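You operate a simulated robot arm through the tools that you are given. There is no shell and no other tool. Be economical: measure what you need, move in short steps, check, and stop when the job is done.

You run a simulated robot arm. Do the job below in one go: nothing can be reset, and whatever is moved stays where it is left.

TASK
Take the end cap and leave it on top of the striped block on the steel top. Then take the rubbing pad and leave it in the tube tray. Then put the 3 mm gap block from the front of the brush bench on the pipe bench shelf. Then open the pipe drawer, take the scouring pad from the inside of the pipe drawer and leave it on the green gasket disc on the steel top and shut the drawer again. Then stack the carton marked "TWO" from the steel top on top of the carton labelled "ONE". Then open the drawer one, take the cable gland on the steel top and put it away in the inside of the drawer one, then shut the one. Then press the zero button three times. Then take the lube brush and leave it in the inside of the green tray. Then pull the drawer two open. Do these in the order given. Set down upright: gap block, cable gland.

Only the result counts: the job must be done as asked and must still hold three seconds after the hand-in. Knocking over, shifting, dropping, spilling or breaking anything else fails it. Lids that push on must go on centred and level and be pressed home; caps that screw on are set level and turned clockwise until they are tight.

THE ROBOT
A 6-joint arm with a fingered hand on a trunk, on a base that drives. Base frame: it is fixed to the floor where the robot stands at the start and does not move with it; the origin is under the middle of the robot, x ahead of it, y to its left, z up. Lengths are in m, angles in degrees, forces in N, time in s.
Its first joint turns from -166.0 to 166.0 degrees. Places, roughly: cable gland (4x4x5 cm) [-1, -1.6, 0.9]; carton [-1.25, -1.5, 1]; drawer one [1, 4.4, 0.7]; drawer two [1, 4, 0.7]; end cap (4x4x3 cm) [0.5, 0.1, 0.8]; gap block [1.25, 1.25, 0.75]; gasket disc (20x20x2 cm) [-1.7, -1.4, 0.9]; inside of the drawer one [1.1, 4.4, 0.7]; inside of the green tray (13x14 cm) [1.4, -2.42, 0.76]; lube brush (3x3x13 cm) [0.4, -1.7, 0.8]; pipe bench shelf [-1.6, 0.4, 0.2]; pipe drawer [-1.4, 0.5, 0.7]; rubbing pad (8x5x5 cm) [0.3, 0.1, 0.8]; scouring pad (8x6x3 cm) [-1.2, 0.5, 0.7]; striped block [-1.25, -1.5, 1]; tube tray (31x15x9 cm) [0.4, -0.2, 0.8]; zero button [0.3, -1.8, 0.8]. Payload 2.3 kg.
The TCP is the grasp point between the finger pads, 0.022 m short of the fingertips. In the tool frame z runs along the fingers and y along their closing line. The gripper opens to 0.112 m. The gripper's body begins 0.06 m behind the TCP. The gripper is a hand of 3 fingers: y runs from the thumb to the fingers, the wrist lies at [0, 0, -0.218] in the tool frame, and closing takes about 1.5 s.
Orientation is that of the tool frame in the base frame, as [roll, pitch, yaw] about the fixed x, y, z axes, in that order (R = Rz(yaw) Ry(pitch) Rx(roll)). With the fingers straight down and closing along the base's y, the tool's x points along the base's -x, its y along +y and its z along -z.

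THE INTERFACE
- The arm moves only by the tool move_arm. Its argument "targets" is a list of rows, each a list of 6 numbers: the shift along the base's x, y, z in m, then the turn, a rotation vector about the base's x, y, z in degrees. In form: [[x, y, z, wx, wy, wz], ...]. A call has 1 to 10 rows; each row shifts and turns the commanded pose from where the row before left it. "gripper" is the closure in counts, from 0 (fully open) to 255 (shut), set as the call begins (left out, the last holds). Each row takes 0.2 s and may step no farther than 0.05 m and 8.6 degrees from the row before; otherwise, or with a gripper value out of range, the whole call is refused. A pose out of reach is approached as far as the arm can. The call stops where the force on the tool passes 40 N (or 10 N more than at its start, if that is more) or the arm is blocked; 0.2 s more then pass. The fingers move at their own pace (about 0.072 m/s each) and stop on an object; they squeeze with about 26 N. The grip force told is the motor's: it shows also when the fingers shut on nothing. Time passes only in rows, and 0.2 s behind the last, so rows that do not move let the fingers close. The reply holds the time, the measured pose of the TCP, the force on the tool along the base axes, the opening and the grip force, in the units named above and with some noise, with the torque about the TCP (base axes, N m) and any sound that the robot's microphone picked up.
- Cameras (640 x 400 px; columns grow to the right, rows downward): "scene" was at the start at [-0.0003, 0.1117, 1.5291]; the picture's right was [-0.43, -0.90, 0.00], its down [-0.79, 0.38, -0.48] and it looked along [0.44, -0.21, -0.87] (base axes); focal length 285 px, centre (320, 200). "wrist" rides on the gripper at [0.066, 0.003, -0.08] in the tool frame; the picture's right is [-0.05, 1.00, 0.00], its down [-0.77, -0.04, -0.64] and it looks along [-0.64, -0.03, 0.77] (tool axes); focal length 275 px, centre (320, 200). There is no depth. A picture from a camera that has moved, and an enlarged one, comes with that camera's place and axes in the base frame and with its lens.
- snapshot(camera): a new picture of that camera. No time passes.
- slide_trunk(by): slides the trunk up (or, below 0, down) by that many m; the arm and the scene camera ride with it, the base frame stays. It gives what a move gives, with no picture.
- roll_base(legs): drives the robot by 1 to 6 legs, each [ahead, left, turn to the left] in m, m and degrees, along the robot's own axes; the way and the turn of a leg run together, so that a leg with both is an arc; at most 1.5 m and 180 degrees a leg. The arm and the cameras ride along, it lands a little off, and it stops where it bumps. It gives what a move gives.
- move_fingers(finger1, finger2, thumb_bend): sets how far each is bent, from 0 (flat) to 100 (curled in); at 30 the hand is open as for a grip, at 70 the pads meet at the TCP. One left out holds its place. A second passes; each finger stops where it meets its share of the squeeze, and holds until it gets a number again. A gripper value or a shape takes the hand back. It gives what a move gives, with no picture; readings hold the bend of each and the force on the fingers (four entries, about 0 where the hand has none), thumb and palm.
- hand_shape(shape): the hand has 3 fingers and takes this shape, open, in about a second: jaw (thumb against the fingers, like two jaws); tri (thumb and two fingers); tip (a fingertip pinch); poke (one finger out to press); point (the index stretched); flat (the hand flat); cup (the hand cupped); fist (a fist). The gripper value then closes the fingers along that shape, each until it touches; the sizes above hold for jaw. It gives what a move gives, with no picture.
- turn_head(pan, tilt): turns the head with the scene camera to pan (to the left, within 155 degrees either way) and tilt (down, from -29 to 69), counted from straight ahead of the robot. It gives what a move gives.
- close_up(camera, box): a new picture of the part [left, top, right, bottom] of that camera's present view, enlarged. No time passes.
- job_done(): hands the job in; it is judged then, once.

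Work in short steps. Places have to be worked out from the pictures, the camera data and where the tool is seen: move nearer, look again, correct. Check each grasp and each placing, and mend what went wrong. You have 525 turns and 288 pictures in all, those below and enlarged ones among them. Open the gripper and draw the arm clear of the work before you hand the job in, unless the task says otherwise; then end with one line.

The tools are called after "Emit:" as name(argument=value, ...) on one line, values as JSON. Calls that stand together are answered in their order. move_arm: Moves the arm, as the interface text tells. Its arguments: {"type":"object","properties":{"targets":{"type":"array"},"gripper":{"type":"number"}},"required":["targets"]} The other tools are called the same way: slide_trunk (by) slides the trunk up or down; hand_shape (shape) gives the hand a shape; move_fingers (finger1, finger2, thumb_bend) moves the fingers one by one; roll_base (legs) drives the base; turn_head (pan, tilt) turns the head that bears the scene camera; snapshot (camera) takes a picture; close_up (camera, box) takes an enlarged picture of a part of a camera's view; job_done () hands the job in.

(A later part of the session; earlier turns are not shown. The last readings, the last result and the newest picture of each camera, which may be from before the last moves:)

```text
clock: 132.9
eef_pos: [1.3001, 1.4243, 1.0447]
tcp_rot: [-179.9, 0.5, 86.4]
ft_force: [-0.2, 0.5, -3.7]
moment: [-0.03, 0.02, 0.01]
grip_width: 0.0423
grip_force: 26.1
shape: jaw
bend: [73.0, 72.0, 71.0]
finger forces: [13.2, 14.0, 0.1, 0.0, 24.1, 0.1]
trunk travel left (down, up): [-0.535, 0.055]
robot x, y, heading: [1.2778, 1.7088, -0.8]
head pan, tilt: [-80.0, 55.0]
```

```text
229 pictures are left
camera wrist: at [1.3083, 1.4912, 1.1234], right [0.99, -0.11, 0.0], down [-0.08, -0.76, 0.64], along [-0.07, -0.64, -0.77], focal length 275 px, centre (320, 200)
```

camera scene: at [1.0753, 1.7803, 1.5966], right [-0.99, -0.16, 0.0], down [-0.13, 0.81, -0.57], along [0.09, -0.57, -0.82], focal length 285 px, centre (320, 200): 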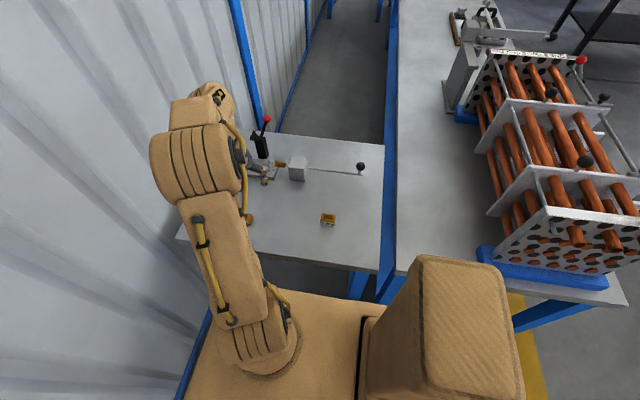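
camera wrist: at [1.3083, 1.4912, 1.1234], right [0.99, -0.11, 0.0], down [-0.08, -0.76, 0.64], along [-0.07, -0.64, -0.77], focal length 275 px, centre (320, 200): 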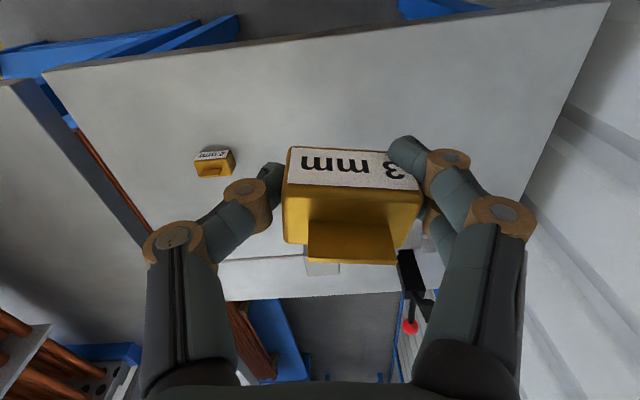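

The block is held. Driving: left, back, turn right to heading −90, then toward the pipe bench.

Emit:
roll_base(legs=[[0, 0.25, 0.7], [-1.5, 0, 0], [-0.2, 0, 0], [0, 0, -90], [1.3, 0, 0]])

Emit:
turn_head(pan=-70, tilt=35)

Emit:
snapshot(camera="scene")

```text
clock: 152.9
eef_pos: [-0.6996, 0.6293, 1.0428]
tcp_rot: [-179.8, 0.4, -1.3]
ft_force: [-1.0, 0.4, -4.1]
moment: [0.04, -0.04, -0.04]
grip_width: 0.042
grip_force: 26.0
shape: jaw
bend: [73.0, 72.0, 71.0]
finger forces: [12.1, 13.9, 0.0, 0.0, 23.6, 0.0]
trunk travel left (down, up): [-0.535, 0.055]
robot x, y, heading: [-0.4161, 0.6686, -88.2]
head pan, tilt: [-80.0, 55.0]
```

```text
clock: 153.7
eef_pos: [-0.6983, 0.629, 1.0428]
tcp_rot: [-179.9, 0.4, -1.2]
ft_force: [0.4, -0.2, -3.8]
moment: [0.04, -0.03, 0.03]
grip_width: 0.0422
grip_force: 25.9
shape: jaw
bend: [73.0, 72.0, 71.0]
finger forces: [12.1, 13.9, 0.1, 0.0, 23.7, 0.1]
trunk travel left (down, up): [-0.535, 0.055]
robot x, y, heading: [-0.4154, 0.6697, -88.3]
head pan, tilt: [-70.0, 35.0]
```

```text
228 pictures are left
camera scene: at [-0.3571, 0.6992, 1.6248], right [-0.37, 0.93, 0.0], down [0.53, 0.21, -0.82], along [-0.76, -0.3, -0.57], focal length 285 px, centre (320, 200)
```

scene: 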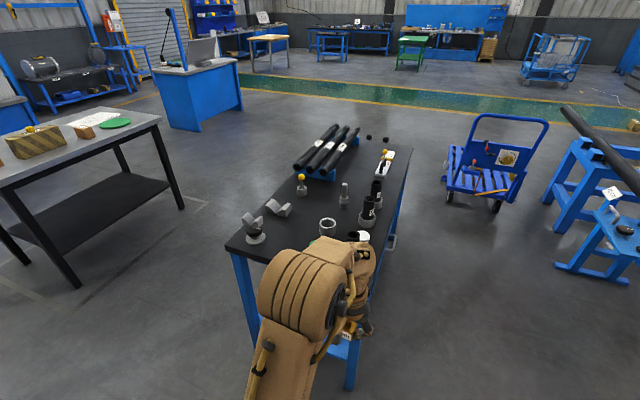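

The drawer handle shows on the bench's +y side. I'll move forward to line up with the bench end and look at the shelf.

Emit:
roll_base(legs=[[0.4, 0, -1.7]])

Emit:
turn_head(pan=-85, tilt=45)

Emit:
slide_trunk(by=-0.4)

Emit:
snapshot(camera="scene")

Emit:
snapshot(camera="wrist")

```text
clock: 156.2
eef_pos: [-0.6955, 0.2423, 1.0422]
tcp_rot: [-179.9, 0.4, -3.3]
ft_force: [0.1, 0.0, -3.8]
moment: [0.05, -0.02, -0.01]
grip_width: 0.0423
grip_force: 26.2
shape: jaw
bend: [73.0, 72.0, 71.0]
finger forces: [12.2, 13.9, 0.0, 0.0, 23.6, 0.0]
trunk travel left (down, up): [-0.535, 0.055]
robot x, y, heading: [-0.4115, 0.276, -90.3]
head pan, tilt: [-70.0, 35.0]
```

```text
clock: 157.0
eef_pos: [-0.6963, 0.2422, 1.0432]
tcp_rot: [-179.9, 0.4, -3.3]
ft_force: [0.0, -0.1, -4.0]
moment: [0.05, -0.08, 0.01]
grip_width: 0.0421
grip_force: 26.0
shape: jaw
bend: [73.0, 72.0, 71.0]
finger forces: [12.2, 13.9, 0.1, 0.1, 23.7, 0.1]
trunk travel left (down, up): [-0.535, 0.055]
robot x, y, heading: [-0.4121, 0.2734, -90.3]
head pan, tilt: [-85.0, 45.0]
```

```text
clock: 160.8
eef_pos: [-0.6955, 0.2431, 0.6436]
tcp_rot: [-179.9, 0.4, -3.4]
ft_force: [-0.5, 0.7, -3.6]
moment: [0.02, -0.03, -0.02]
grip_width: 0.0423
grip_force: 26.1
shape: jaw
bend: [73.0, 72.0, 71.0]
finger forces: [12.2, 13.9, 0.0, 0.0, 23.6, 0.0]
trunk travel left (down, up): [-0.135, 0.455]
robot x, y, heading: [-0.4071, 0.2671, -90.4]
head pan, tilt: [-85.0, 45.0]
```

```text
227 pictures are left
camera scene: at [-0.3492, 0.3229, 1.21], right [-0.08, 1.0, 0.0], down [0.7, 0.06, -0.71], along [-0.7, -0.06, -0.71], focal length 285 px, centre (320, 200)
```

scene: 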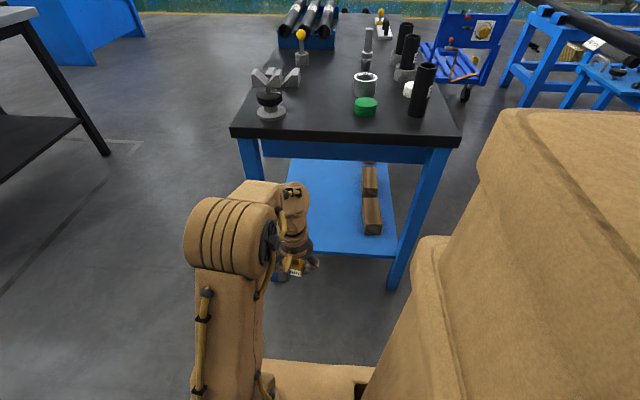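

```text
226 pictures are left
camera wrist: at [-0.6291, 0.2363, 0.7228], right [-0.11, -0.99, 0.0], down [-0.76, 0.08, 0.64], along [-0.64, 0.07, -0.77], focal length 275 px, centre (320, 200)
```

wrist: 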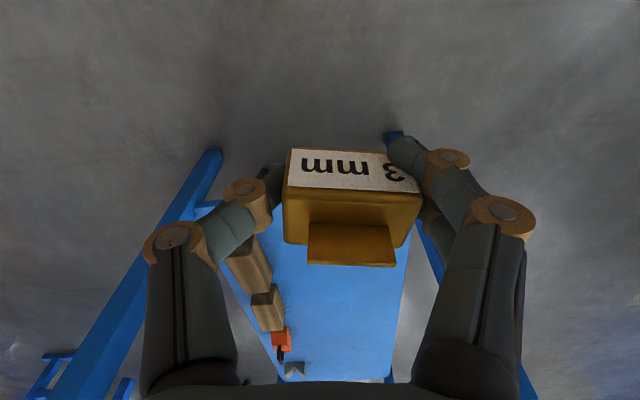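

The shelf is visible between the legs, with its front edge near x −1.04. I'll lower the trunk the rest of the way and reach out and down beside the base, then inspect before going in.

Emit:
slide_trunk(by=-0.13)

Emit:
move_arm(targets=[[-0.04, 0.005, 0, 0, 0, 3.3], [-0.04, 0.005, -0.01, 0, 0, 0], [-0.02, 0.005, -0.04, 0, 0, 0], [0, 0, -0.04, 0, 0, 0], [0, 0, -0.04, 0, 0, 0], [0, 0, -0.04, 0, 0, 0], [0, 0, 0, 0, 0, 0]])

Emit:
snapshot(camera="scene")

Emit:
snapshot(camera="wrist")

```text
clock: 162.4
eef_pos: [-0.6956, 0.2426, 0.5137]
tcp_rot: [-179.9, 0.4, -3.4]
ft_force: [-0.2, -0.7, -2.7]
moment: [0.05, -0.03, 0.02]
grip_width: 0.042
grip_force: 26.0
shape: jaw
bend: [73.0, 72.0, 71.0]
finger forces: [12.0, 13.9, 0.0, 0.0, 23.6, 0.1]
trunk travel left (down, up): [-0.005, 0.585]
robot x, y, heading: [-0.4087, 0.2729, -90.3]
head pan, tilt: [-85.0, 45.0]
```

```text
clock: 164.0
eef_pos: [-0.7965, 0.2595, 0.3448]
tcp_rot: [-179.8, 0.4, -0.1]
ft_force: [-0.1, 0.1, -3.7]
moment: [0.06, -0.02, 0.04]
grip_width: 0.042
grip_force: 26.4
shape: jaw
bend: [73.0, 72.0, 71.0]
finger forces: [12.8, 14.1, 0.0, 0.0, 23.4, 0.0]
trunk travel left (down, up): [-0.005, 0.585]
robot x, y, heading: [-0.4113, 0.2711, -90.2]
head pan, tilt: [-85.0, 45.0]
```

```text
225 pictures are left
camera scene: at [-0.3493, 0.3229, 1.08], right [-0.08, 1.0, 0.0], down [0.71, 0.06, -0.71], along [-0.7, -0.06, -0.71], focal length 285 px, centre (320, 200)
```

scene: 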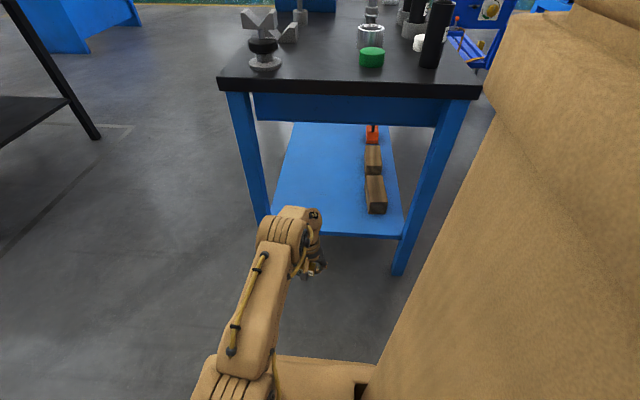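

```text
224 pictures are left
camera wrist: at [-0.7294, 0.2554, 0.4237], right [-0.05, -1.0, 0.0], down [-0.77, 0.04, 0.64], along [-0.64, 0.03, -0.77], focal length 275 px, centre (320, 200)
```

wrist: 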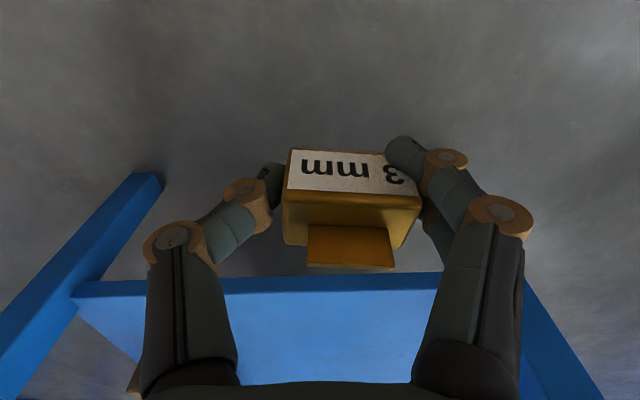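

Triangulating, the shelf's front edge is at about x −0.99, z ~0.26, with the bench top starting at x −1.07. I'll strafe right 0.27 m to bring the block over the shelf.

Emit:
roll_base(legs=[[0, -0.27, 0]])

Emit:
snapshot(camera="wrist")

Emit:
snapshot(camera="scene")

```text
clock: 165.9
eef_pos: [-1.0666, 0.2601, 0.3452]
tcp_rot: [-179.9, 0.4, 0.0]
ft_force: [0.6, -0.4, -4.6]
moment: [0.02, -0.03, 0.0]
grip_width: 0.0418
grip_force: 25.8
shape: jaw
bend: [73.0, 72.0, 71.0]
finger forces: [12.8, 14.2, 0.0, 0.0, 23.4, 0.1]
trunk travel left (down, up): [-0.005, 0.585]
robot x, y, heading: [-0.6794, 0.272, -90.4]
head pan, tilt: [-85.0, 45.0]
```

```text
223 pictures are left
camera wrist: at [-1.0, 0.257, 0.4241], right [-0.05, -1.0, 0.0], down [-0.77, 0.04, 0.64], along [-0.64, 0.03, -0.77], focal length 275 px, centre (320, 200)
```

wrist: 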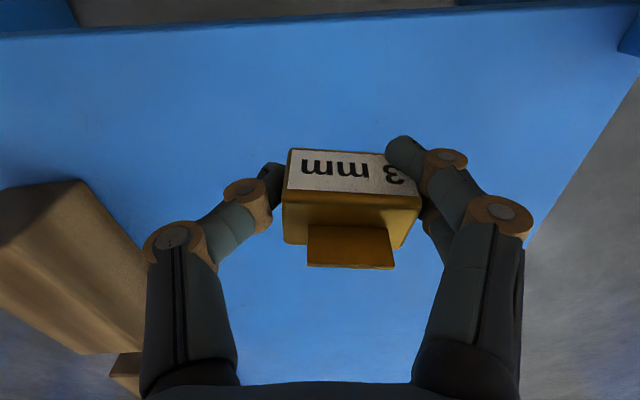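

```text
222 pictures are left
camera scene: at [-0.62, 0.3247, 1.08], right [-0.08, 1.0, 0.0], down [0.7, 0.06, -0.71], along [-0.7, -0.06, -0.71], focal length 285 px, centre (320, 200)
```

scene: 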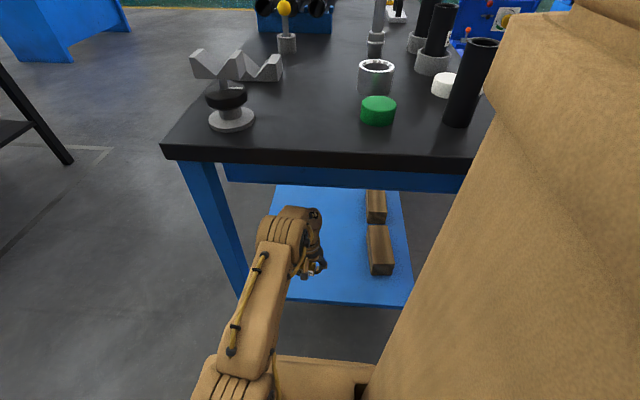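

Using both views, the shelf surface is at z ≈ 0.242 with its edge at x ≈ −1.02. I'll move 4 cm further in and lower toward contact.

Emit:
move_arm(targets=[[-0.04, 0, 0, 0, 0, 0], [0, 0, -0.035, 0, 0, 0], [0, 0, -0.025, 0, 0, 0], [0, 0, -0.008, 0, 0, 0], [0, 0, -0.005, 0, 0, 0]])

Emit:
snapshot(camera="wrist")

```text
clock: 167.1
eef_pos: [-1.0961, 0.2577, 0.2747]
tcp_rot: [-179.9, 0.3, 0.1]
ft_force: [-0.4, -0.3, -2.9]
moment: [0.03, -0.04, -0.02]
grip_width: 0.0415
grip_force: 26.2
shape: jaw
bend: [73.0, 72.0, 71.0]
finger forces: [13.1, 14.3, 0.0, 0.0, 23.4, 0.0]
out of reach, approached as far as the arm can: row 3, 5
trunk travel left (down, up): [-0.005, 0.585]
robot x, y, heading: [-0.6764, 0.2728, -90.6]
head pan, tilt: [-85.0, 45.0]
```

```text
221 pictures are left
camera wrist: at [-1.0285, 0.2546, 0.3543], right [-0.05, -1.0, 0.0], down [-0.77, 0.04, 0.64], along [-0.64, 0.03, -0.77], focal length 275 px, centre (320, 200)
```

wrist: 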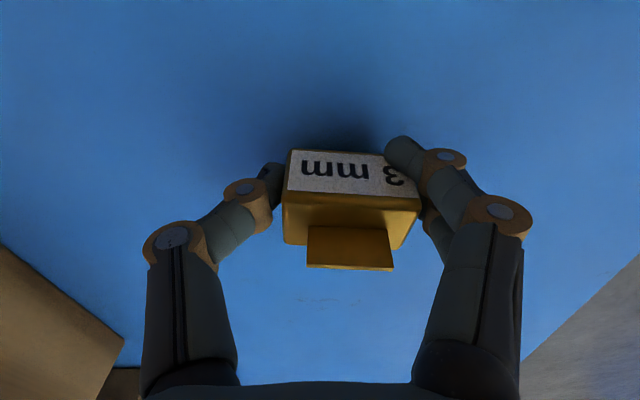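

Reach is limiting here, and the block is just above the shelf. I'll retreat 1.5 cm and go down.

Emit:
move_arm(targets=[[0.015, 0, 0, 0, 0, 0], [0, 0, -0.006, 0, 0, 0], [0, 0, -0.005, 0, 0, 0]])

```text
clock: 167.9
eef_pos: [-1.0813, 0.2568, 0.2674]
tcp_rot: [-179.9, 0.6, 0.0]
ft_force: [1.5, -0.2, 14.2]
moment: [-0.32, -0.04, 0.0]
grip_width: 0.0414
grip_force: 26.0
shape: jaw
bend: [73.0, 72.0, 71.0]
finger forces: [28.5, 14.5, 0.1, 0.1, 24.8, 0.1]
trunk travel left (down, up): [-0.005, 0.585]
robot x, y, heading: [-0.6821, 0.2723, -90.4]
head pan, tilt: [-85.0, 45.0]
```

Contact with the shelf. Releasing the block.

Emit:
move_arm(targets=[[0, 0, 0, 0, 0, 0], [0, 0, 0, 0, 0, 0], [0, 0, 0, 0, 0, 0], [0, 0, 0, 0, 0, 0], [0, 0, 0, 0, 0, 0]], gripper=60)

Emit:
move_arm(targets=[[0, 0, 0.02, 0, 0, 0], [0, 0, 0.03, 0, 0, 0], [0, 0, 0.03, 0, 0, 0]])

Emit:
snapshot(camera="wrist")

```text
clock: 169.1
eef_pos: [-1.0798, 0.257, 0.2661]
tcp_rot: [-179.9, 0.6, 0.1]
ft_force: [-3.8, 5.8, 20.8]
moment: [-0.76, -0.07, -0.14]
grip_width: 0.0798
grip_force: 0.2
shape: jaw
bend: [72.0, 63.0, 59.0]
finger forces: [18.2, 2.9, 0.0, 0.0, 0.1, 0.0]
trunk travel left (down, up): [-0.005, 0.585]
robot x, y, heading: [-0.6818, 0.2677, -90.5]
head pan, tilt: [-85.0, 45.0]
```

```text
clock: 169.9
eef_pos: [-1.0812, 0.2578, 0.3457]
tcp_rot: [-179.8, 0.5, 0.0]
ft_force: [0.1, 0.7, 0.9]
moment: [-0.01, 0.0, -0.02]
grip_width: 0.0856
grip_force: 0.0
shape: jaw
bend: [63.0, 63.0, 59.0]
finger forces: [0.1, 0.0, 0.0, 0.0, 0.1, 0.0]
trunk travel left (down, up): [-0.005, 0.585]
robot x, y, heading: [-0.6798, 0.2736, -90.1]
head pan, tilt: [-85.0, 45.0]
```

```text
220 pictures are left
camera wrist: at [-1.0153, 0.2552, 0.4243], right [-0.05, -1.0, 0.0], down [-0.77, 0.04, 0.64], along [-0.64, 0.03, -0.77], focal length 275 px, centre (320, 200)
```

wrist: 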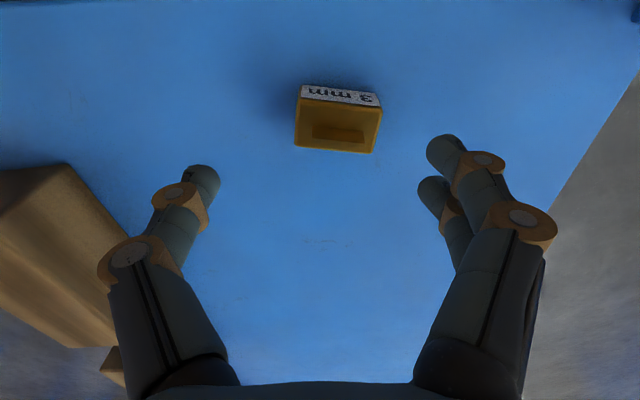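

The 3 mm block stands upright on the shelf, so task 3 is done. I'll back the arm out, raise the trunk, and drive round to the bench's +y side to find the drawer.

Emit:
roll_base(legs=[[0, 0.3, 0]])

Emit:
slide_trunk(by=0.4)

Emit:
roll_base(legs=[[-1.05, 0, 0], [0, 0, 90], [-0.8, 0, 0]])

Emit:
turn_head(pan=-95, tilt=45)

Emit:
snapshot(camera="scene")

```text
clock: 171.9
eef_pos: [-0.7813, 0.255, 0.3453]
tcp_rot: [-179.8, 0.4, -0.1]
ft_force: [0.0, 0.1, -0.2]
moment: [0.01, 0.03, -0.02]
grip_width: 0.0857
grip_force: 0.0
shape: jaw
bend: [63.0, 63.0, 59.0]
finger forces: [0.0, 0.1, 0.1, 0.1, 0.0, 0.0]
trunk travel left (down, up): [-0.005, 0.585]
robot x, y, heading: [-0.3791, 0.2688, -90.2]
head pan, tilt: [-85.0, 45.0]
```

```text
clock: 175.8
eef_pos: [-0.7812, 0.2562, 0.7448]
tcp_rot: [-180.0, 0.3, 0.1]
ft_force: [1.2, -0.3, 0.8]
moment: [0.01, 0.02, 0.04]
grip_width: 0.0856
grip_force: 0.0
shape: jaw
bend: [63.0, 63.0, 59.0]
finger forces: [0.1, 0.0, 0.0, 0.0, 0.0, 0.0]
trunk travel left (down, up): [-0.405, 0.185]
robot x, y, heading: [-0.3799, 0.27, -90.1]
head pan, tilt: [-85.0, 45.0]
```

```text
clock: 188.9
eef_pos: [-1.1701, 0.9464, 0.7447]
tcp_rot: [-180.0, 0.4, 88.6]
ft_force: [-0.5, -0.2, 0.8]
moment: [0.02, 0.0, 0.0]
grip_width: 0.0854
grip_force: 0.0
shape: jaw
bend: [63.0, 63.0, 59.0]
finger forces: [0.0, 0.1, 0.0, 0.0, 0.1, 0.0]
trunk travel left (down, up): [-0.405, 0.185]
robot x, y, heading: [-1.1754, 1.3514, -1.6]
head pan, tilt: [-85.0, 45.0]
```

```text
clock: 189.6
eef_pos: [-1.1697, 0.9457, 0.7452]
tcp_rot: [-179.8, 0.4, 88.7]
ft_force: [0.2, -0.7, 1.1]
moment: [0.01, 0.03, 0.02]
grip_width: 0.0856
grip_force: 0.0
shape: jaw
bend: [63.0, 63.0, 59.0]
finger forces: [0.0, 0.0, 0.0, 0.0, 0.1, 0.0]
trunk travel left (down, up): [-0.405, 0.185]
robot x, y, heading: [-1.1752, 1.35, -1.8]
head pan, tilt: [-95.0, 45.0]
```

```text
219 pictures are left
camera scene: at [-1.2397, 1.4096, 1.48], right [-0.99, 0.12, 0.0], down [0.08, 0.7, -0.71], along [-0.08, -0.7, -0.71], focal length 285 px, centre (320, 200)
```

scene: 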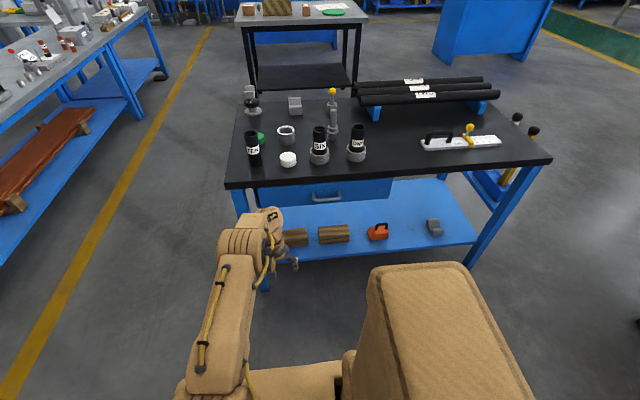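

The drawer with its bar handle is visible under the bench top. Zooming in on it.

Emit:
close_up(camera="scene", box=[230, 150, 430, 260])

Emit:
snapshot(camera="wrist")

```text
3.20 times, centred on (330, 205) of scene
camera zoom: at [-1.2397, 1.4096, 1.48], right [-0.99, 0.12, 0.0], down [0.08, 0.7, -0.71], along [-0.08, -0.7, -0.71], focal length 913 px, centre (288, 184)
```

zoom: 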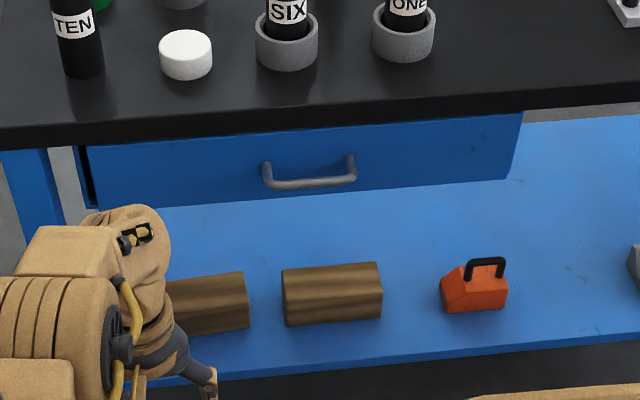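

```text
217 pictures are left
camera wrist: at [-1.1645, 1.0136, 0.8242], right [1.0, -0.07, 0.0], down [-0.05, -0.77, 0.64], along [-0.05, -0.64, -0.77], focal length 275 px, centre (320, 200)
```

wrist: 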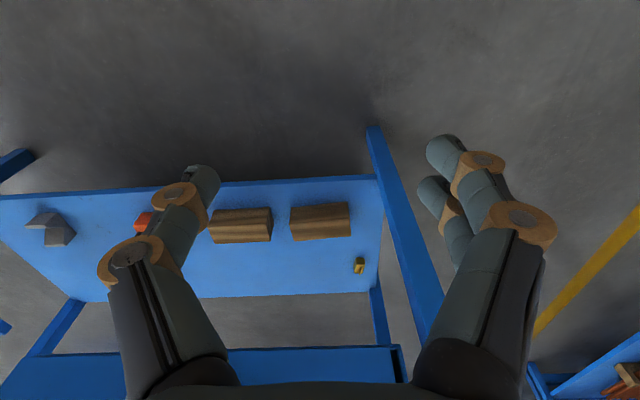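

The handle is near (−1.36, 0.60, 0.665), with the bench edge at y ≈ 0.57. I'll grip the bar with a 45° tilted hand closing in the y–z plane, so first I turn the tool 90° and tilt it here in free space.

Emit:
move_arm(targets=[[0, 0, 0, 0, 0, 8.5], [0, 0, 0, 0, 0, 8.5], [0, 0, 0, 0, 0, 8.5], [0, 0, 0, 0, 0, 8.5], [0, 0, 0, 0, 0, 8.5], [0, 0, 0, 0, 0, 8.5], [0, 0, 0, 0, 0, 8.5], [0, 0, 0, 0, 0, 8.5], [0, 0, 0, 0, 0, 8.5], [0, 0, 0, 0, 0, 8.5]])

Emit:
move_arm(targets=[[0, 0, 0, 0, 0, 6.3], [0, 0, 0, -7.5, 0, 0], [0, 0, 0, -7.5, 0, 0], [0, 0, 0, -7.5, 0, 0], [0, 0, 0, -7.5, 0, 0], [0, 0, 0, -7.5, 0, 0], [0, 0, 0, -7.5, 0, 0], [0, 0, 0, 0, 0, 0]])

Emit:
snapshot(camera="wrist")

```text
clock: 191.8
eef_pos: [-1.0975, 1.0043, 0.7283]
tcp_rot: [-178.7, -1.6, 172.9]
ft_force: [1.5, 0.0, 0.3]
moment: [0.04, 0.01, 0.02]
grip_width: 0.0854
grip_force: 0.0
shape: jaw
bend: [62.0, 62.0, 59.0]
finger forces: [0.1, 0.0, 0.0, 0.0, 0.1, 0.1]
out of reach, approached as far as the arm can: row 8, 9, 10
trunk travel left (down, up): [-0.405, 0.185]
robot x, y, heading: [-1.175, 1.3521, -1.7]
head pan, tilt: [-95.0, 45.0]
```

```text
clock: 193.6
eef_pos: [-1.0822, 1.0273, 0.7199]
tcp_rot: [-134.9, 0.3, -179.9]
ft_force: [0.0, 0.3, -0.1]
moment: [0.0, 0.0, 0.01]
grip_width: 0.0855
grip_force: 0.0
shape: jaw
bend: [62.0, 62.0, 59.0]
finger forces: [0.0, 0.0, 0.0, 0.0, 0.0, 0.0]
out of reach, approached as far as the arm can: row 1, 3
trunk travel left (down, up): [-0.405, 0.185]
robot x, y, heading: [-1.1797, 1.3524, -1.7]
head pan, tilt: [-95.0, 45.0]
```

```text
216 pictures are left
camera wrist: at [-1.1491, 1.0873, 0.7748], right [0.05, 0.71, -0.71], down [0.77, 0.43, 0.48], along [0.64, -0.57, -0.52], focal length 275 px, centre (320, 200)
```

wrist: 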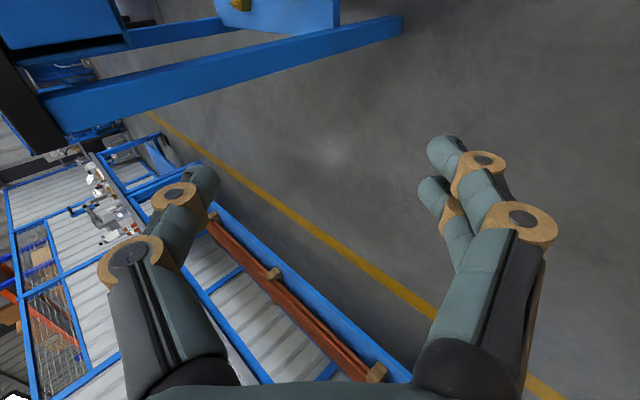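

The tilted pose is reached, with the TCP about (0.095, −0.325) from the robot axis. I'll position the base so the hand is in front of the handle.

Emit:
roll_base(legs=[[0, 0, 1.7], [-0.28, 0, 0], [0, -0.2, 0]])

Emit:
snapshot(camera="wrist")

Emit:
snapshot(camera="scene")

```text
clock: 197.1
eef_pos: [-1.3533, 0.831, 0.721]
tcp_rot: [-135.0, 0.3, -178.1]
ft_force: [-0.5, -0.1, 0.2]
moment: [0.0, -0.02, -0.01]
grip_width: 0.0855
grip_force: 0.2
shape: jaw
bend: [62.0, 62.0, 59.0]
finger forces: [0.1, 0.1, 0.0, 0.0, 0.0, 0.0]
trunk travel left (down, up): [-0.405, 0.185]
robot x, y, heading: [-1.4478, 1.1478, 0.2]
head pan, tilt: [-95.0, 45.0]
```

```text
215 pictures are left
camera wrist: at [-1.4216, 0.8883, 0.7747], right [0.03, 0.71, -0.71], down [0.75, 0.45, 0.48], along [0.66, -0.54, -0.52], focal length 275 px, centre (320, 200)
```

wrist: 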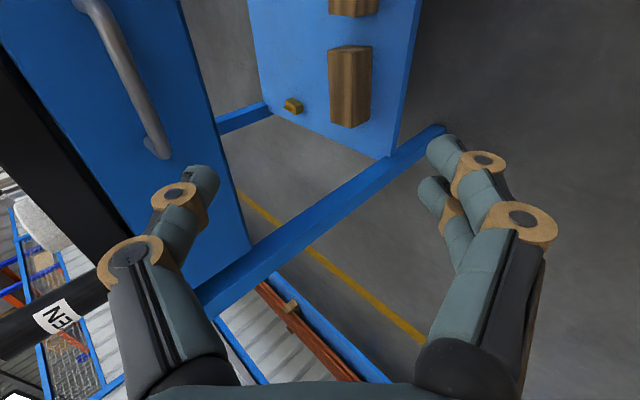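

```text
214 pictures are left
camera scene: at [-1.5224, 1.2075, 1.4801], right [-1.0, 0.09, 0.0], down [0.06, 0.7, -0.71], along [-0.06, -0.7, -0.71], focal length 285 px, centre (320, 200)
```

scene: 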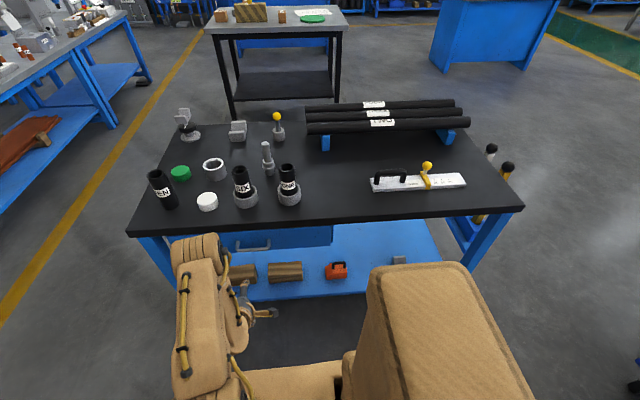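

Triangulating, the handle bar is at about (−1.355, 0.64, 0.72). I'll tilt 10° more and move to a pre-approach point about 8 cm back along the tool axis.

Emit:
move_arm(targets=[[0, -0.02, 0.02, -5, 0, 0], [0, -0.03, 0.02, -5, 0, 0], [0, -0.03, 0.015, 0, 0, -1.9], [0, -0.03, 0, 0, 0, 0], [0, 0, 0, 0, 0, 0]], gripper=80)

Emit:
snapshot(camera="wrist")

Emit:
close_up(camera="scene", box=[150, 170, 370, 310])

```text
clock: 198.3
eef_pos: [-1.3533, 0.7215, 0.7777]
tcp_rot: [-124.9, 0.0, -179.8]
ft_force: [0.3, 0.8, 0.5]
moment: [0.03, -0.04, -0.01]
grip_width: 0.0772
grip_force: 0.1
shape: jaw
bend: [68.0, 68.0, 65.0]
finger forces: [0.1, 0.0, 0.0, 0.0, 0.1, 0.0]
trunk travel left (down, up): [-0.405, 0.185]
robot x, y, heading: [-1.453, 1.1467, 0.3]
head pan, tilt: [-95.0, 45.0]
```

```text
213 pictures are left
camera wrist: at [-1.4191, 0.7896, 0.82], right [0.04, 0.57, -0.82], down [0.77, 0.5, 0.39], along [0.64, -0.65, -0.42], focal length 275 px, centre (320, 200)
```

wrist: 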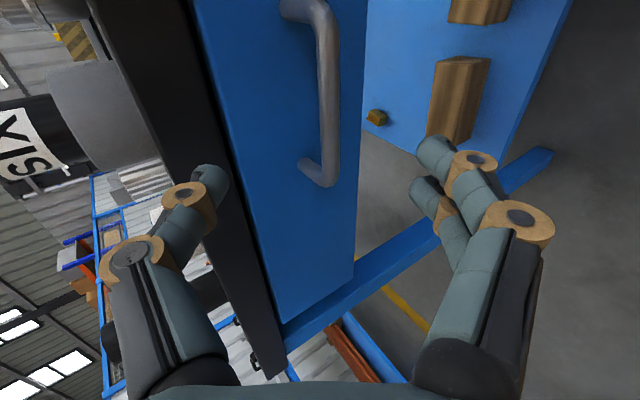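

```text
2.86 times, centred on (260, 240) of scene
camera zoom: at [-1.5223, 1.2086, 1.48], right [-1.0, 0.09, 0.0], down [0.06, 0.7, -0.71], along [-0.06, -0.7, -0.71], focal length 815 px, centre (491, 86)
```

zoom: 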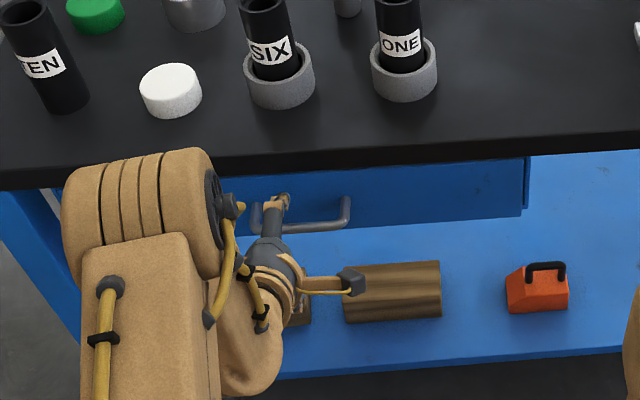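

The handle bar is clear in view. Triangulated centre is (−1.365, 0.667, 0.732), about 7 cm ahead along the tool axis. I'll advance in steps.

Emit:
move_arm(targets=[[-0.006, -0.016, -0.013, 0, 0, 0], [-0.006, -0.015, -0.013, 0, 0, 0], [0, 0, 0, 0, 0, 0]])

Emit:
snapshot(camera="wrist")

```text
clock: 199.1
eef_pos: [-1.3663, 0.6918, 0.751]
tcp_rot: [-124.8, -0.1, -179.8]
ft_force: [0.1, -0.2, -0.9]
moment: [0.01, 0.01, 0.0]
grip_width: 0.077
grip_force: 0.0
shape: jaw
bend: [68.0, 68.0, 65.0]
finger forces: [0.0, 0.1, 0.0, 0.1, 0.1, 0.0]
trunk travel left (down, up): [-0.405, 0.185]
robot x, y, heading: [-1.4523, 1.1504, -0.2]
head pan, tilt: [-95.0, 45.0]
```

```text
211 pictures are left
camera wrist: at [-1.4315, 0.7596, 0.7933], right [0.04, 0.57, -0.82], down [0.77, 0.5, 0.39], along [0.64, -0.65, -0.42], focal length 275 px, centre (320, 200)
```

wrist: 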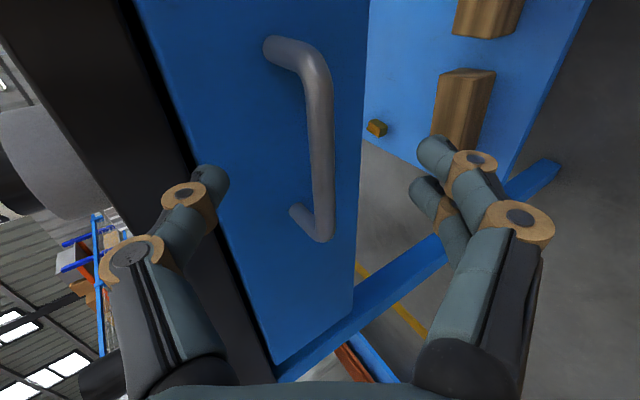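

The bar spans x −1.40 to −1.307 at y 0.6615, z 0.73, still 3.7 cm ahead and centred between the jaws. I'll advance the rest and close.

Emit:
move_arm(targets=[[0.008, -0.014, -0.01, 0, 0, 0], [0.005, -0.013, -0.009, 0, 0, 0], [0, 0, 0, 0, 0, 0]])

Emit:
move_arm(targets=[[0, 0, 0, 0, 0, 0], [0, 0, 0, 0, 0, 0], [0, 0, 0, 0, 0, 0], [0, 0, 0, 0, 0, 0], [0, 0, 0, 0, 0, 0], [0, 0, 0, 0, 0, 0], [0, 0, 0, 0, 0, 0]], gripper=255)

Emit:
snapshot(camera="wrist")

```text
clock: 199.9
eef_pos: [-1.354, 0.6678, 0.7337]
tcp_rot: [-124.6, 0.0, -179.8]
ft_force: [-3.8, 25.7, 9.4]
moment: [-0.88, -0.07, -0.14]
grip_width: 0.076
grip_force: 0.0
shape: jaw
bend: [68.0, 68.0, 74.0]
finger forces: [0.1, 0.0, 0.0, 0.1, 25.6, 0.1]
trunk travel left (down, up): [-0.405, 0.185]
robot x, y, heading: [-1.4551, 1.1502, -0.0]
head pan, tilt: [-95.0, 45.0]
```

```text
clock: 201.5
eef_pos: [-1.3534, 0.6636, 0.7286]
tcp_rot: [-125.3, 0.0, -179.9]
ft_force: [-0.3, 0.4, -23.7]
moment: [0.03, 0.0, -0.02]
grip_width: 0.0019
grip_force: 26.0
shape: jaw
bend: [62.0, 62.0, 76.0]
finger forces: [13.4, 13.4, 0.1, 0.1, 0.0, 0.0]
trunk travel left (down, up): [-0.405, 0.185]
robot x, y, heading: [-1.4563, 1.1469, 0.4]
head pan, tilt: [-95.0, 45.0]
```

```text
210 pictures are left
camera wrist: at [-1.4191, 0.7301, 0.7725], right [0.04, 0.58, -0.82], down [0.77, 0.5, 0.4], along [0.64, -0.65, -0.42], focal length 275 px, centre (320, 200)
```

wrist: 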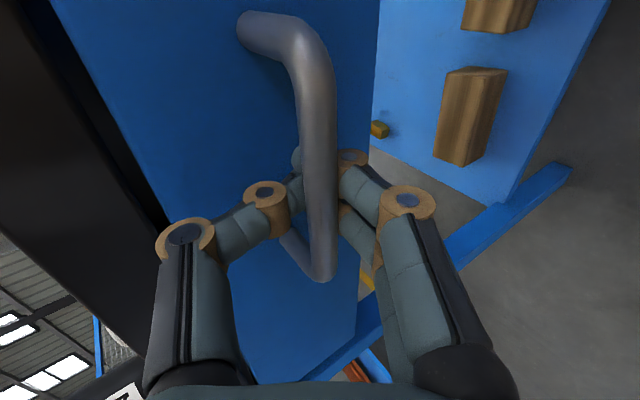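

The hand is closed around the bar. I'll pull with the arm in +y.

Emit:
move_arm(targets=[[0, 0.02, 0, 0, 0, 0], [0, 0.03, 0, 0, 0, 0], [0, 0.03, 0, 0, 0, 0], [0, 0.03, 0, 0, 0, 0], [0, 0.03, 0, 0, 0, 0]])

Emit:
snapshot(camera="scene")

```text
clock: 202.7
eef_pos: [-1.3519, 0.8028, 0.7312]
tcp_rot: [-125.2, 0.1, -179.9]
ft_force: [-4.1, 1.7, -28.0]
moment: [-0.01, 0.04, 0.01]
grip_width: 0.0016
grip_force: 25.9
shape: jaw
bend: [62.0, 62.0, 76.0]
finger forces: [15.6, 15.6, 0.0, 0.0, 0.1, 0.1]
trunk travel left (down, up): [-0.405, 0.185]
robot x, y, heading: [-1.4535, 1.1509, -0.1]
head pan, tilt: [-95.0, 45.0]
```

```text
209 pictures are left
camera scene: at [-1.5223, 1.2056, 1.48], right [-1.0, 0.09, 0.0], down [0.06, 0.71, -0.71], along [-0.06, -0.7, -0.71], focal length 285 px, centre (320, 200)
```

scene: 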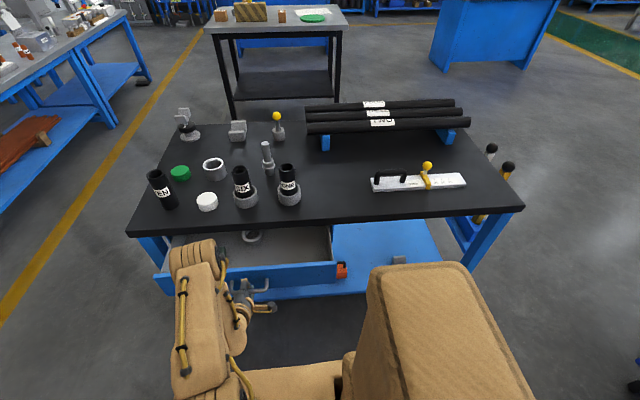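

The drawer slides out, about 14 cm open. I'll pull further by strafing the base left while holding on.

Emit:
roll_base(legs=[[0, 0.12, 0]])

Emit:
snapshot(camera="scene")

```text
clock: 204.0
eef_pos: [-1.3515, 0.9214, 0.7318]
tcp_rot: [-125.0, 0.0, -179.7]
ft_force: [-6.9, -0.8, -25.4]
moment: [-0.04, 0.03, 0.01]
grip_width: 0.0017
grip_force: 25.6
shape: jaw
bend: [62.0, 62.0, 76.0]
finger forces: [15.7, 15.7, 0.0, 0.0, 0.0, 0.0]
trunk travel left (down, up): [-0.405, 0.185]
robot x, y, heading: [-1.4586, 1.271, 0.1]
head pan, tilt: [-95.0, 45.0]
```

```text
208 pictures are left
camera scene: at [-1.5229, 1.3237, 1.4801], right [-1.0, 0.08, 0.0], down [0.06, 0.71, -0.71], along [-0.06, -0.7, -0.71], focal length 285 px, centre (320, 200)
```

scene: 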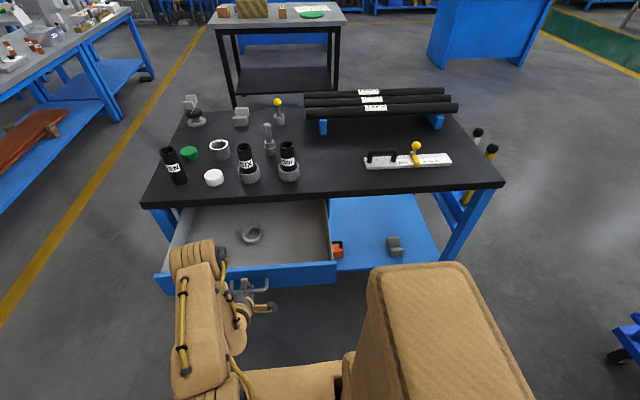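

Drawer open about 26 cm. I'll open the hand and withdraw along the tool axis.

Emit:
move_arm(targets=[[0, 0, 0, 0, 0, 0], [0, 0, 0, 0, 0, 0], [0, 0, 0, 0, 0, 0], [0, 0, 0, 0, 0, 0], [0, 0, 0, 0, 0, 0], [0, 0, 0, 0, 0, 0]], gripper=75)

Emit:
move_arm(targets=[[0, 0.024, 0.017, 0, 0, 0], [0, 0.024, 0.017, 0, 0, 0], [0, 0.016, 0.03, 0, 0, 0], [0, 0, 0.04, 0, 0, 0], [0, 0, 0.04, 0, 0, 0], [0, 0, 0.04, 0, 0, 0]])

Emit:
snapshot(camera="scene")

```text
clock: 205.4
eef_pos: [-1.3528, 0.9208, 0.7322]
tcp_rot: [-124.9, 0.0, -179.8]
ft_force: [0.1, -0.8, 0.1]
moment: [0.01, -0.04, -0.01]
grip_width: 0.0786
grip_force: 0.1
shape: jaw
bend: [67.0, 67.0, 64.0]
finger forces: [0.0, 0.0, 0.0, 0.0, 0.0, 0.1]
trunk travel left (down, up): [-0.405, 0.185]
robot x, y, heading: [-1.4559, 1.2684, 0.0]
head pan, tilt: [-95.0, 45.0]
```

```text
clock: 206.8
eef_pos: [-1.3273, 0.9258, 0.8723]
tcp_rot: [-125.0, -0.2, -179.8]
ft_force: [0.3, 0.3, 0.4]
moment: [-0.01, 0.02, 0.01]
grip_width: 0.0792
grip_force: 0.0
shape: jaw
bend: [67.0, 67.0, 63.0]
finger forces: [0.0, 0.0, 0.0, 0.1, 0.0, 0.0]
out of reach, approached as far as the arm can: row 3, 4, 5, 6
trunk travel left (down, up): [-0.405, 0.185]
robot x, y, heading: [-1.4588, 1.2634, 0.0]
head pan, tilt: [-95.0, 45.0]
```

```text
207 pictures are left
camera scene: at [-1.523, 1.327, 1.4799], right [-1.0, 0.08, 0.0], down [0.06, 0.7, -0.71], along [-0.06, -0.7, -0.71], focal length 285 px, centre (320, 200)
```

scene: 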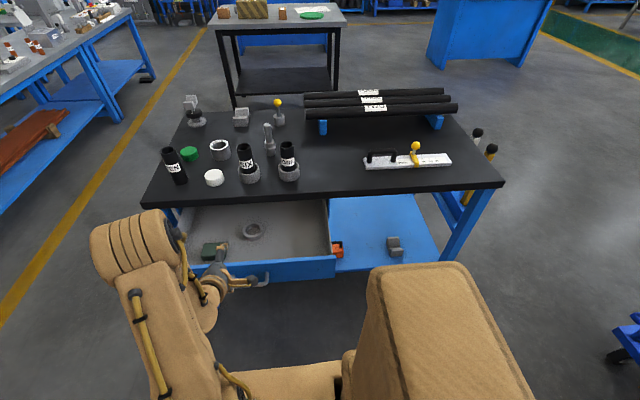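

The green scouring pad is visible in the drawer near (210, 250). I'll bring the tool back to vertical with closing along x.

Emit:
move_arm(targets=[[0, 0, 0.01, 7.85, 0, 0], [0, 0, 0.01, 7.85, 0, 0], [0, 0, 0.01, 7.85, 0, 0], [0, 0, 0, 7.85, 0, 0], [0, 0, 0, 7.85, 0, 0], [0, 0, 0, 7.85, 0, 0], [0, 0, 0, 7.9, 0, 0]], gripper=0)

Emit:
move_arm(targets=[[0, 0, 0, 0, 0, -8.5], [0, 0, 0, 0, 0, -8.5], [0, 0, 0, 0, 0, -8.5], [0, 0, 0, 0, 0, -8.5], [0, 0, 0, 0, 0, -8.5], [0, 0, 0, 0, 0, -8.5], [0, 0, 0, 0, 0, -8.5], [0, 0, 0, 0, 0, -8.5], [0, 0, 0, 0, 0, -8.5], [0, 0, 0, 0, 0, -8.5]])

Emit:
snapshot(camera="wrist")

```text
clock: 208.4
eef_pos: [-1.3107, 0.9735, 0.844]
tcp_rot: [-176.9, 1.0, 179.4]
ft_force: [0.7, -0.1, 0.1]
moment: [-0.03, 0.0, 0.0]
grip_width: 0.1118
grip_force: 0.1
shape: jaw
bend: [30.0, 30.0, 30.0]
finger forces: [0.0, 0.0, 0.0, 0.0, 0.0, 0.0]
out of reach, approached as far as the arm can: row 2, 3, 4, 5, 6, 7
trunk travel left (down, up): [-0.405, 0.185]
robot x, y, heading: [-1.4547, 1.2677, 0.1]
head pan, tilt: [-95.0, 45.0]
```

```text
clock: 210.6
eef_pos: [-1.3108, 0.9724, 0.8427]
tcp_rot: [-177.7, 2.7, 95.0]
ft_force: [0.3, -0.8, 0.0]
moment: [0.01, 0.01, -0.02]
grip_width: 0.1119
grip_force: 0.1
shape: jaw
bend: [30.0, 30.0, 30.0]
finger forces: [0.1, 0.1, 0.0, 0.0, 0.0, 0.0]
trunk travel left (down, up): [-0.405, 0.185]
robot x, y, heading: [-1.4549, 1.2691, 0.2]
head pan, tilt: [-95.0, 45.0]
```

```text
206 pictures are left
camera wrist: at [-1.3103, 1.0439, 0.9194], right [1.0, 0.04, -0.04], down [0.05, -0.74, 0.67], along [0.0, -0.67, -0.74], focal length 275 px, centre (320, 200)
```

wrist: 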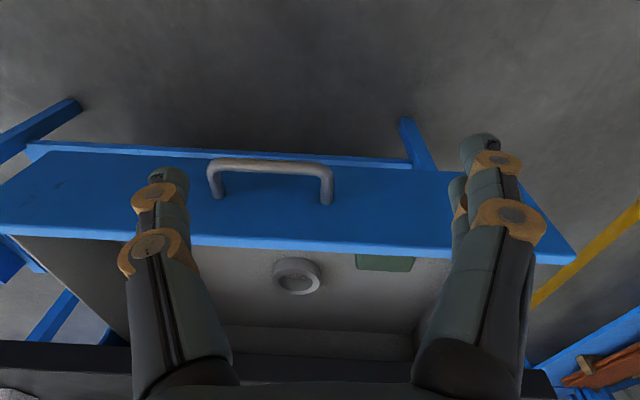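

The pad lies at about (−1.2, 0.74) in the drawer. I'll shift the base forward 0.25 m and 0.07 m right so it's within vertical reach, then raise the arm.

Emit:
move_arm(targets=[[0, 0, 0.04, -2, -2.7, 0], [0, 0, 0.04, 0, 0, -5], [0, 0, 0.03, 0, 0, 0]])

Emit:
roll_base(legs=[[0.25, 0, 0], [0, -0.07, 0]])

Emit:
move_arm(targets=[[-0.04, -0.03, 0, 0, 0, 0], [-0.04, -0.03, 0, 0, 0, 0], [-0.03, -0.03, 0, 0, 0, 0], [-0.02, -0.03, 0, 0, 0, 0], [0, 0, 0, 0, 0, 0]])

Emit:
snapshot(camera="wrist")

```text
clock: 211.4
eef_pos: [-1.3113, 0.9735, 0.9533]
tcp_rot: [179.8, 4.9, 89.9]
ft_force: [0.2, 0.6, -0.7]
moment: [0.0, 0.0, 0.02]
grip_width: 0.1119
grip_force: 0.1
shape: jaw
bend: [30.0, 30.0, 30.0]
finger forces: [0.0, 0.0, 0.1, 0.0, 0.0, 0.1]
trunk travel left (down, up): [-0.405, 0.185]
robot x, y, heading: [-1.4539, 1.2699, -0.0]
head pan, tilt: [-95.0, 45.0]
```

```text
clock: 213.8
eef_pos: [-1.0582, 0.904, 0.9528]
tcp_rot: [179.8, 4.8, 90.2]
ft_force: [0.2, -0.4, -0.1]
moment: [0.02, -0.03, 0.02]
grip_width: 0.1119
grip_force: 0.1
shape: jaw
bend: [30.0, 30.0, 30.0]
finger forces: [0.0, 0.0, 0.0, 0.0, 0.0, 0.0]
trunk travel left (down, up): [-0.405, 0.185]
robot x, y, heading: [-1.2051, 1.1971, 0.3]
head pan, tilt: [-95.0, 45.0]
```

```text
clock: 215.0
eef_pos: [-1.189, 0.7845, 0.9545]
tcp_rot: [179.8, 4.8, 90.1]
ft_force: [-0.5, -0.3, -0.5]
moment: [0.0, -0.02, 0.05]
grip_width: 0.1117
grip_force: 0.0
shape: jaw
bend: [30.0, 30.0, 30.0]
finger forces: [0.0, 0.0, 0.0, 0.1, 0.0, 0.0]
trunk travel left (down, up): [-0.405, 0.185]
robot x, y, heading: [-1.2018, 1.2025, 0.4]
head pan, tilt: [-95.0, 45.0]
```

```text
205 pictures are left
camera wrist: at [-1.1863, 0.8576, 1.0281], right [1.0, -0.04, 0.01], down [-0.04, -0.71, 0.7], along [-0.03, -0.7, -0.72], focal length 275 px, centre (320, 200)
```

wrist: 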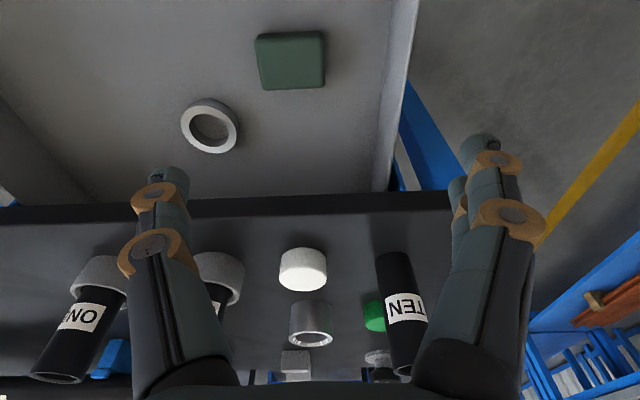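

The pad computes to about (−1.222, 0.749), top near z 0.68. I'll straighten the tool, go over it and part-way down to recheck.

Emit:
move_arm(targets=[[-0.016, -0.018, 0, 4.8, 0, 0], [-0.017, -0.017, -0.02, 0, 0, 0], [0, 0, -0.045, 0, 0, 0], [0, 0, -0.045, 0, 0, 0], [0, 0, -0.04, 0, 0, 0], [0, 0, 0, 0, 0, 0]])

Emit:
snapshot(camera="wrist")

Emit:
close_up(camera="scene", box=[220, 160, 420, 300])

```text
clock: 216.4
eef_pos: [-1.2098, 0.7696, 0.7973]
tcp_rot: [179.8, 0.1, 90.1]
ft_force: [-0.9, -0.5, -0.6]
moment: [-0.02, -0.01, 0.03]
grip_width: 0.1118
grip_force: 0.0
shape: jaw
bend: [30.0, 30.0, 30.0]
finger forces: [0.1, 0.0, 0.0, 0.1, 0.0, 0.1]
out of reach, approached as far as the arm can: row 1, 2
trunk travel left (down, up): [-0.405, 0.185]
robot x, y, heading: [-1.2086, 1.1975, 0.3]
head pan, tilt: [-95.0, 45.0]
```

```text
204 pictures are left
camera wrist: at [-1.2075, 0.8365, 0.8771], right [1.0, -0.04, 0.0], down [-0.04, -0.77, 0.64], along [-0.03, -0.64, -0.77], focal length 275 px, centre (320, 200)
```

wrist: 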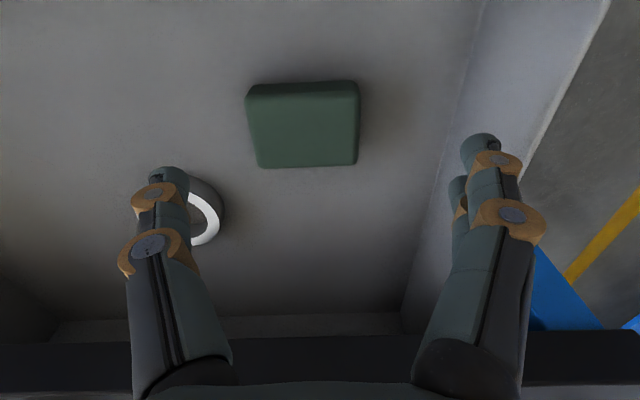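

```text
2.86 times, centred on (320, 230) of scene
camera zoom: at [-1.271, 1.2574, 1.48], right [-1.0, 0.08, 0.0], down [0.06, 0.7, -0.71], along [-0.06, -0.7, -0.71], focal length 815 px, centre (320, 114)
```

zoom: 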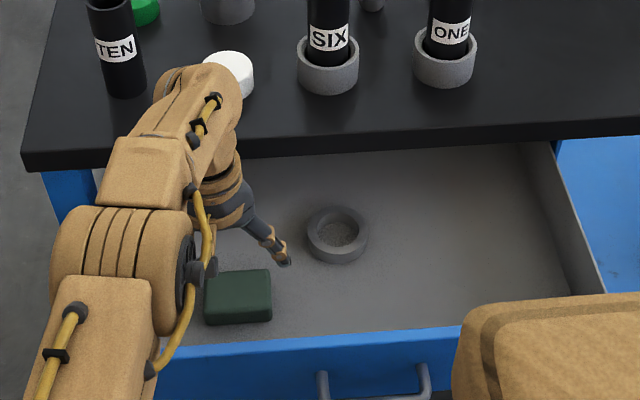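

From two views the pad is at (−1.2205, 0.760), top ~0.708, floor ~0.678. I'll centre on it and go down to TCP z ≈ 0.705.

Emit:
move_arm(targets=[[-0.011, -0.01, -0.02, 0, 0, 0], [0, 0, -0.04, 0, 0, 0], [0, 0, -0.025, 0, 0, 0], [0, 0, -0.005, 0, 0, 0], [0, 0, 0, 0, 0, 0]])

Emit:
snapshot(camera="wrist")

```text
clock: 217.6
eef_pos: [-1.2153, 0.7771, 0.7138]
tcp_rot: [179.8, 0.2, 89.9]
ft_force: [0.9, -0.1, 0.3]
moment: [0.02, -0.01, 0.0]
grip_width: 0.1118
grip_force: 0.0
shape: jaw
bend: [30.0, 30.0, 30.0]
finger forces: [0.0, 0.0, 0.0, 0.0, 0.0, 0.1]
out of reach, approached as far as the arm can: row 1, 2, 3
trunk travel left (down, up): [-0.405, 0.185]
robot x, y, heading: [-1.2027, 1.1979, 0.1]
head pan, tilt: [-95.0, 45.0]
```

```text
202 pictures are left
camera wrist: at [-1.2129, 0.8439, 0.7925], right [1.0, -0.05, 0.0], down [-0.04, -0.77, 0.64], along [-0.03, -0.64, -0.77], focal length 275 px, centre (320, 200)
```

wrist: 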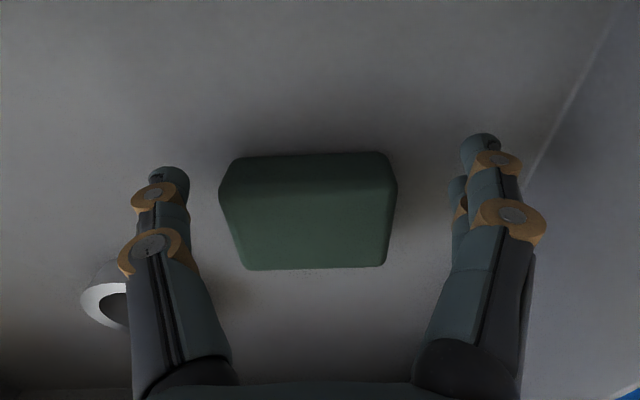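

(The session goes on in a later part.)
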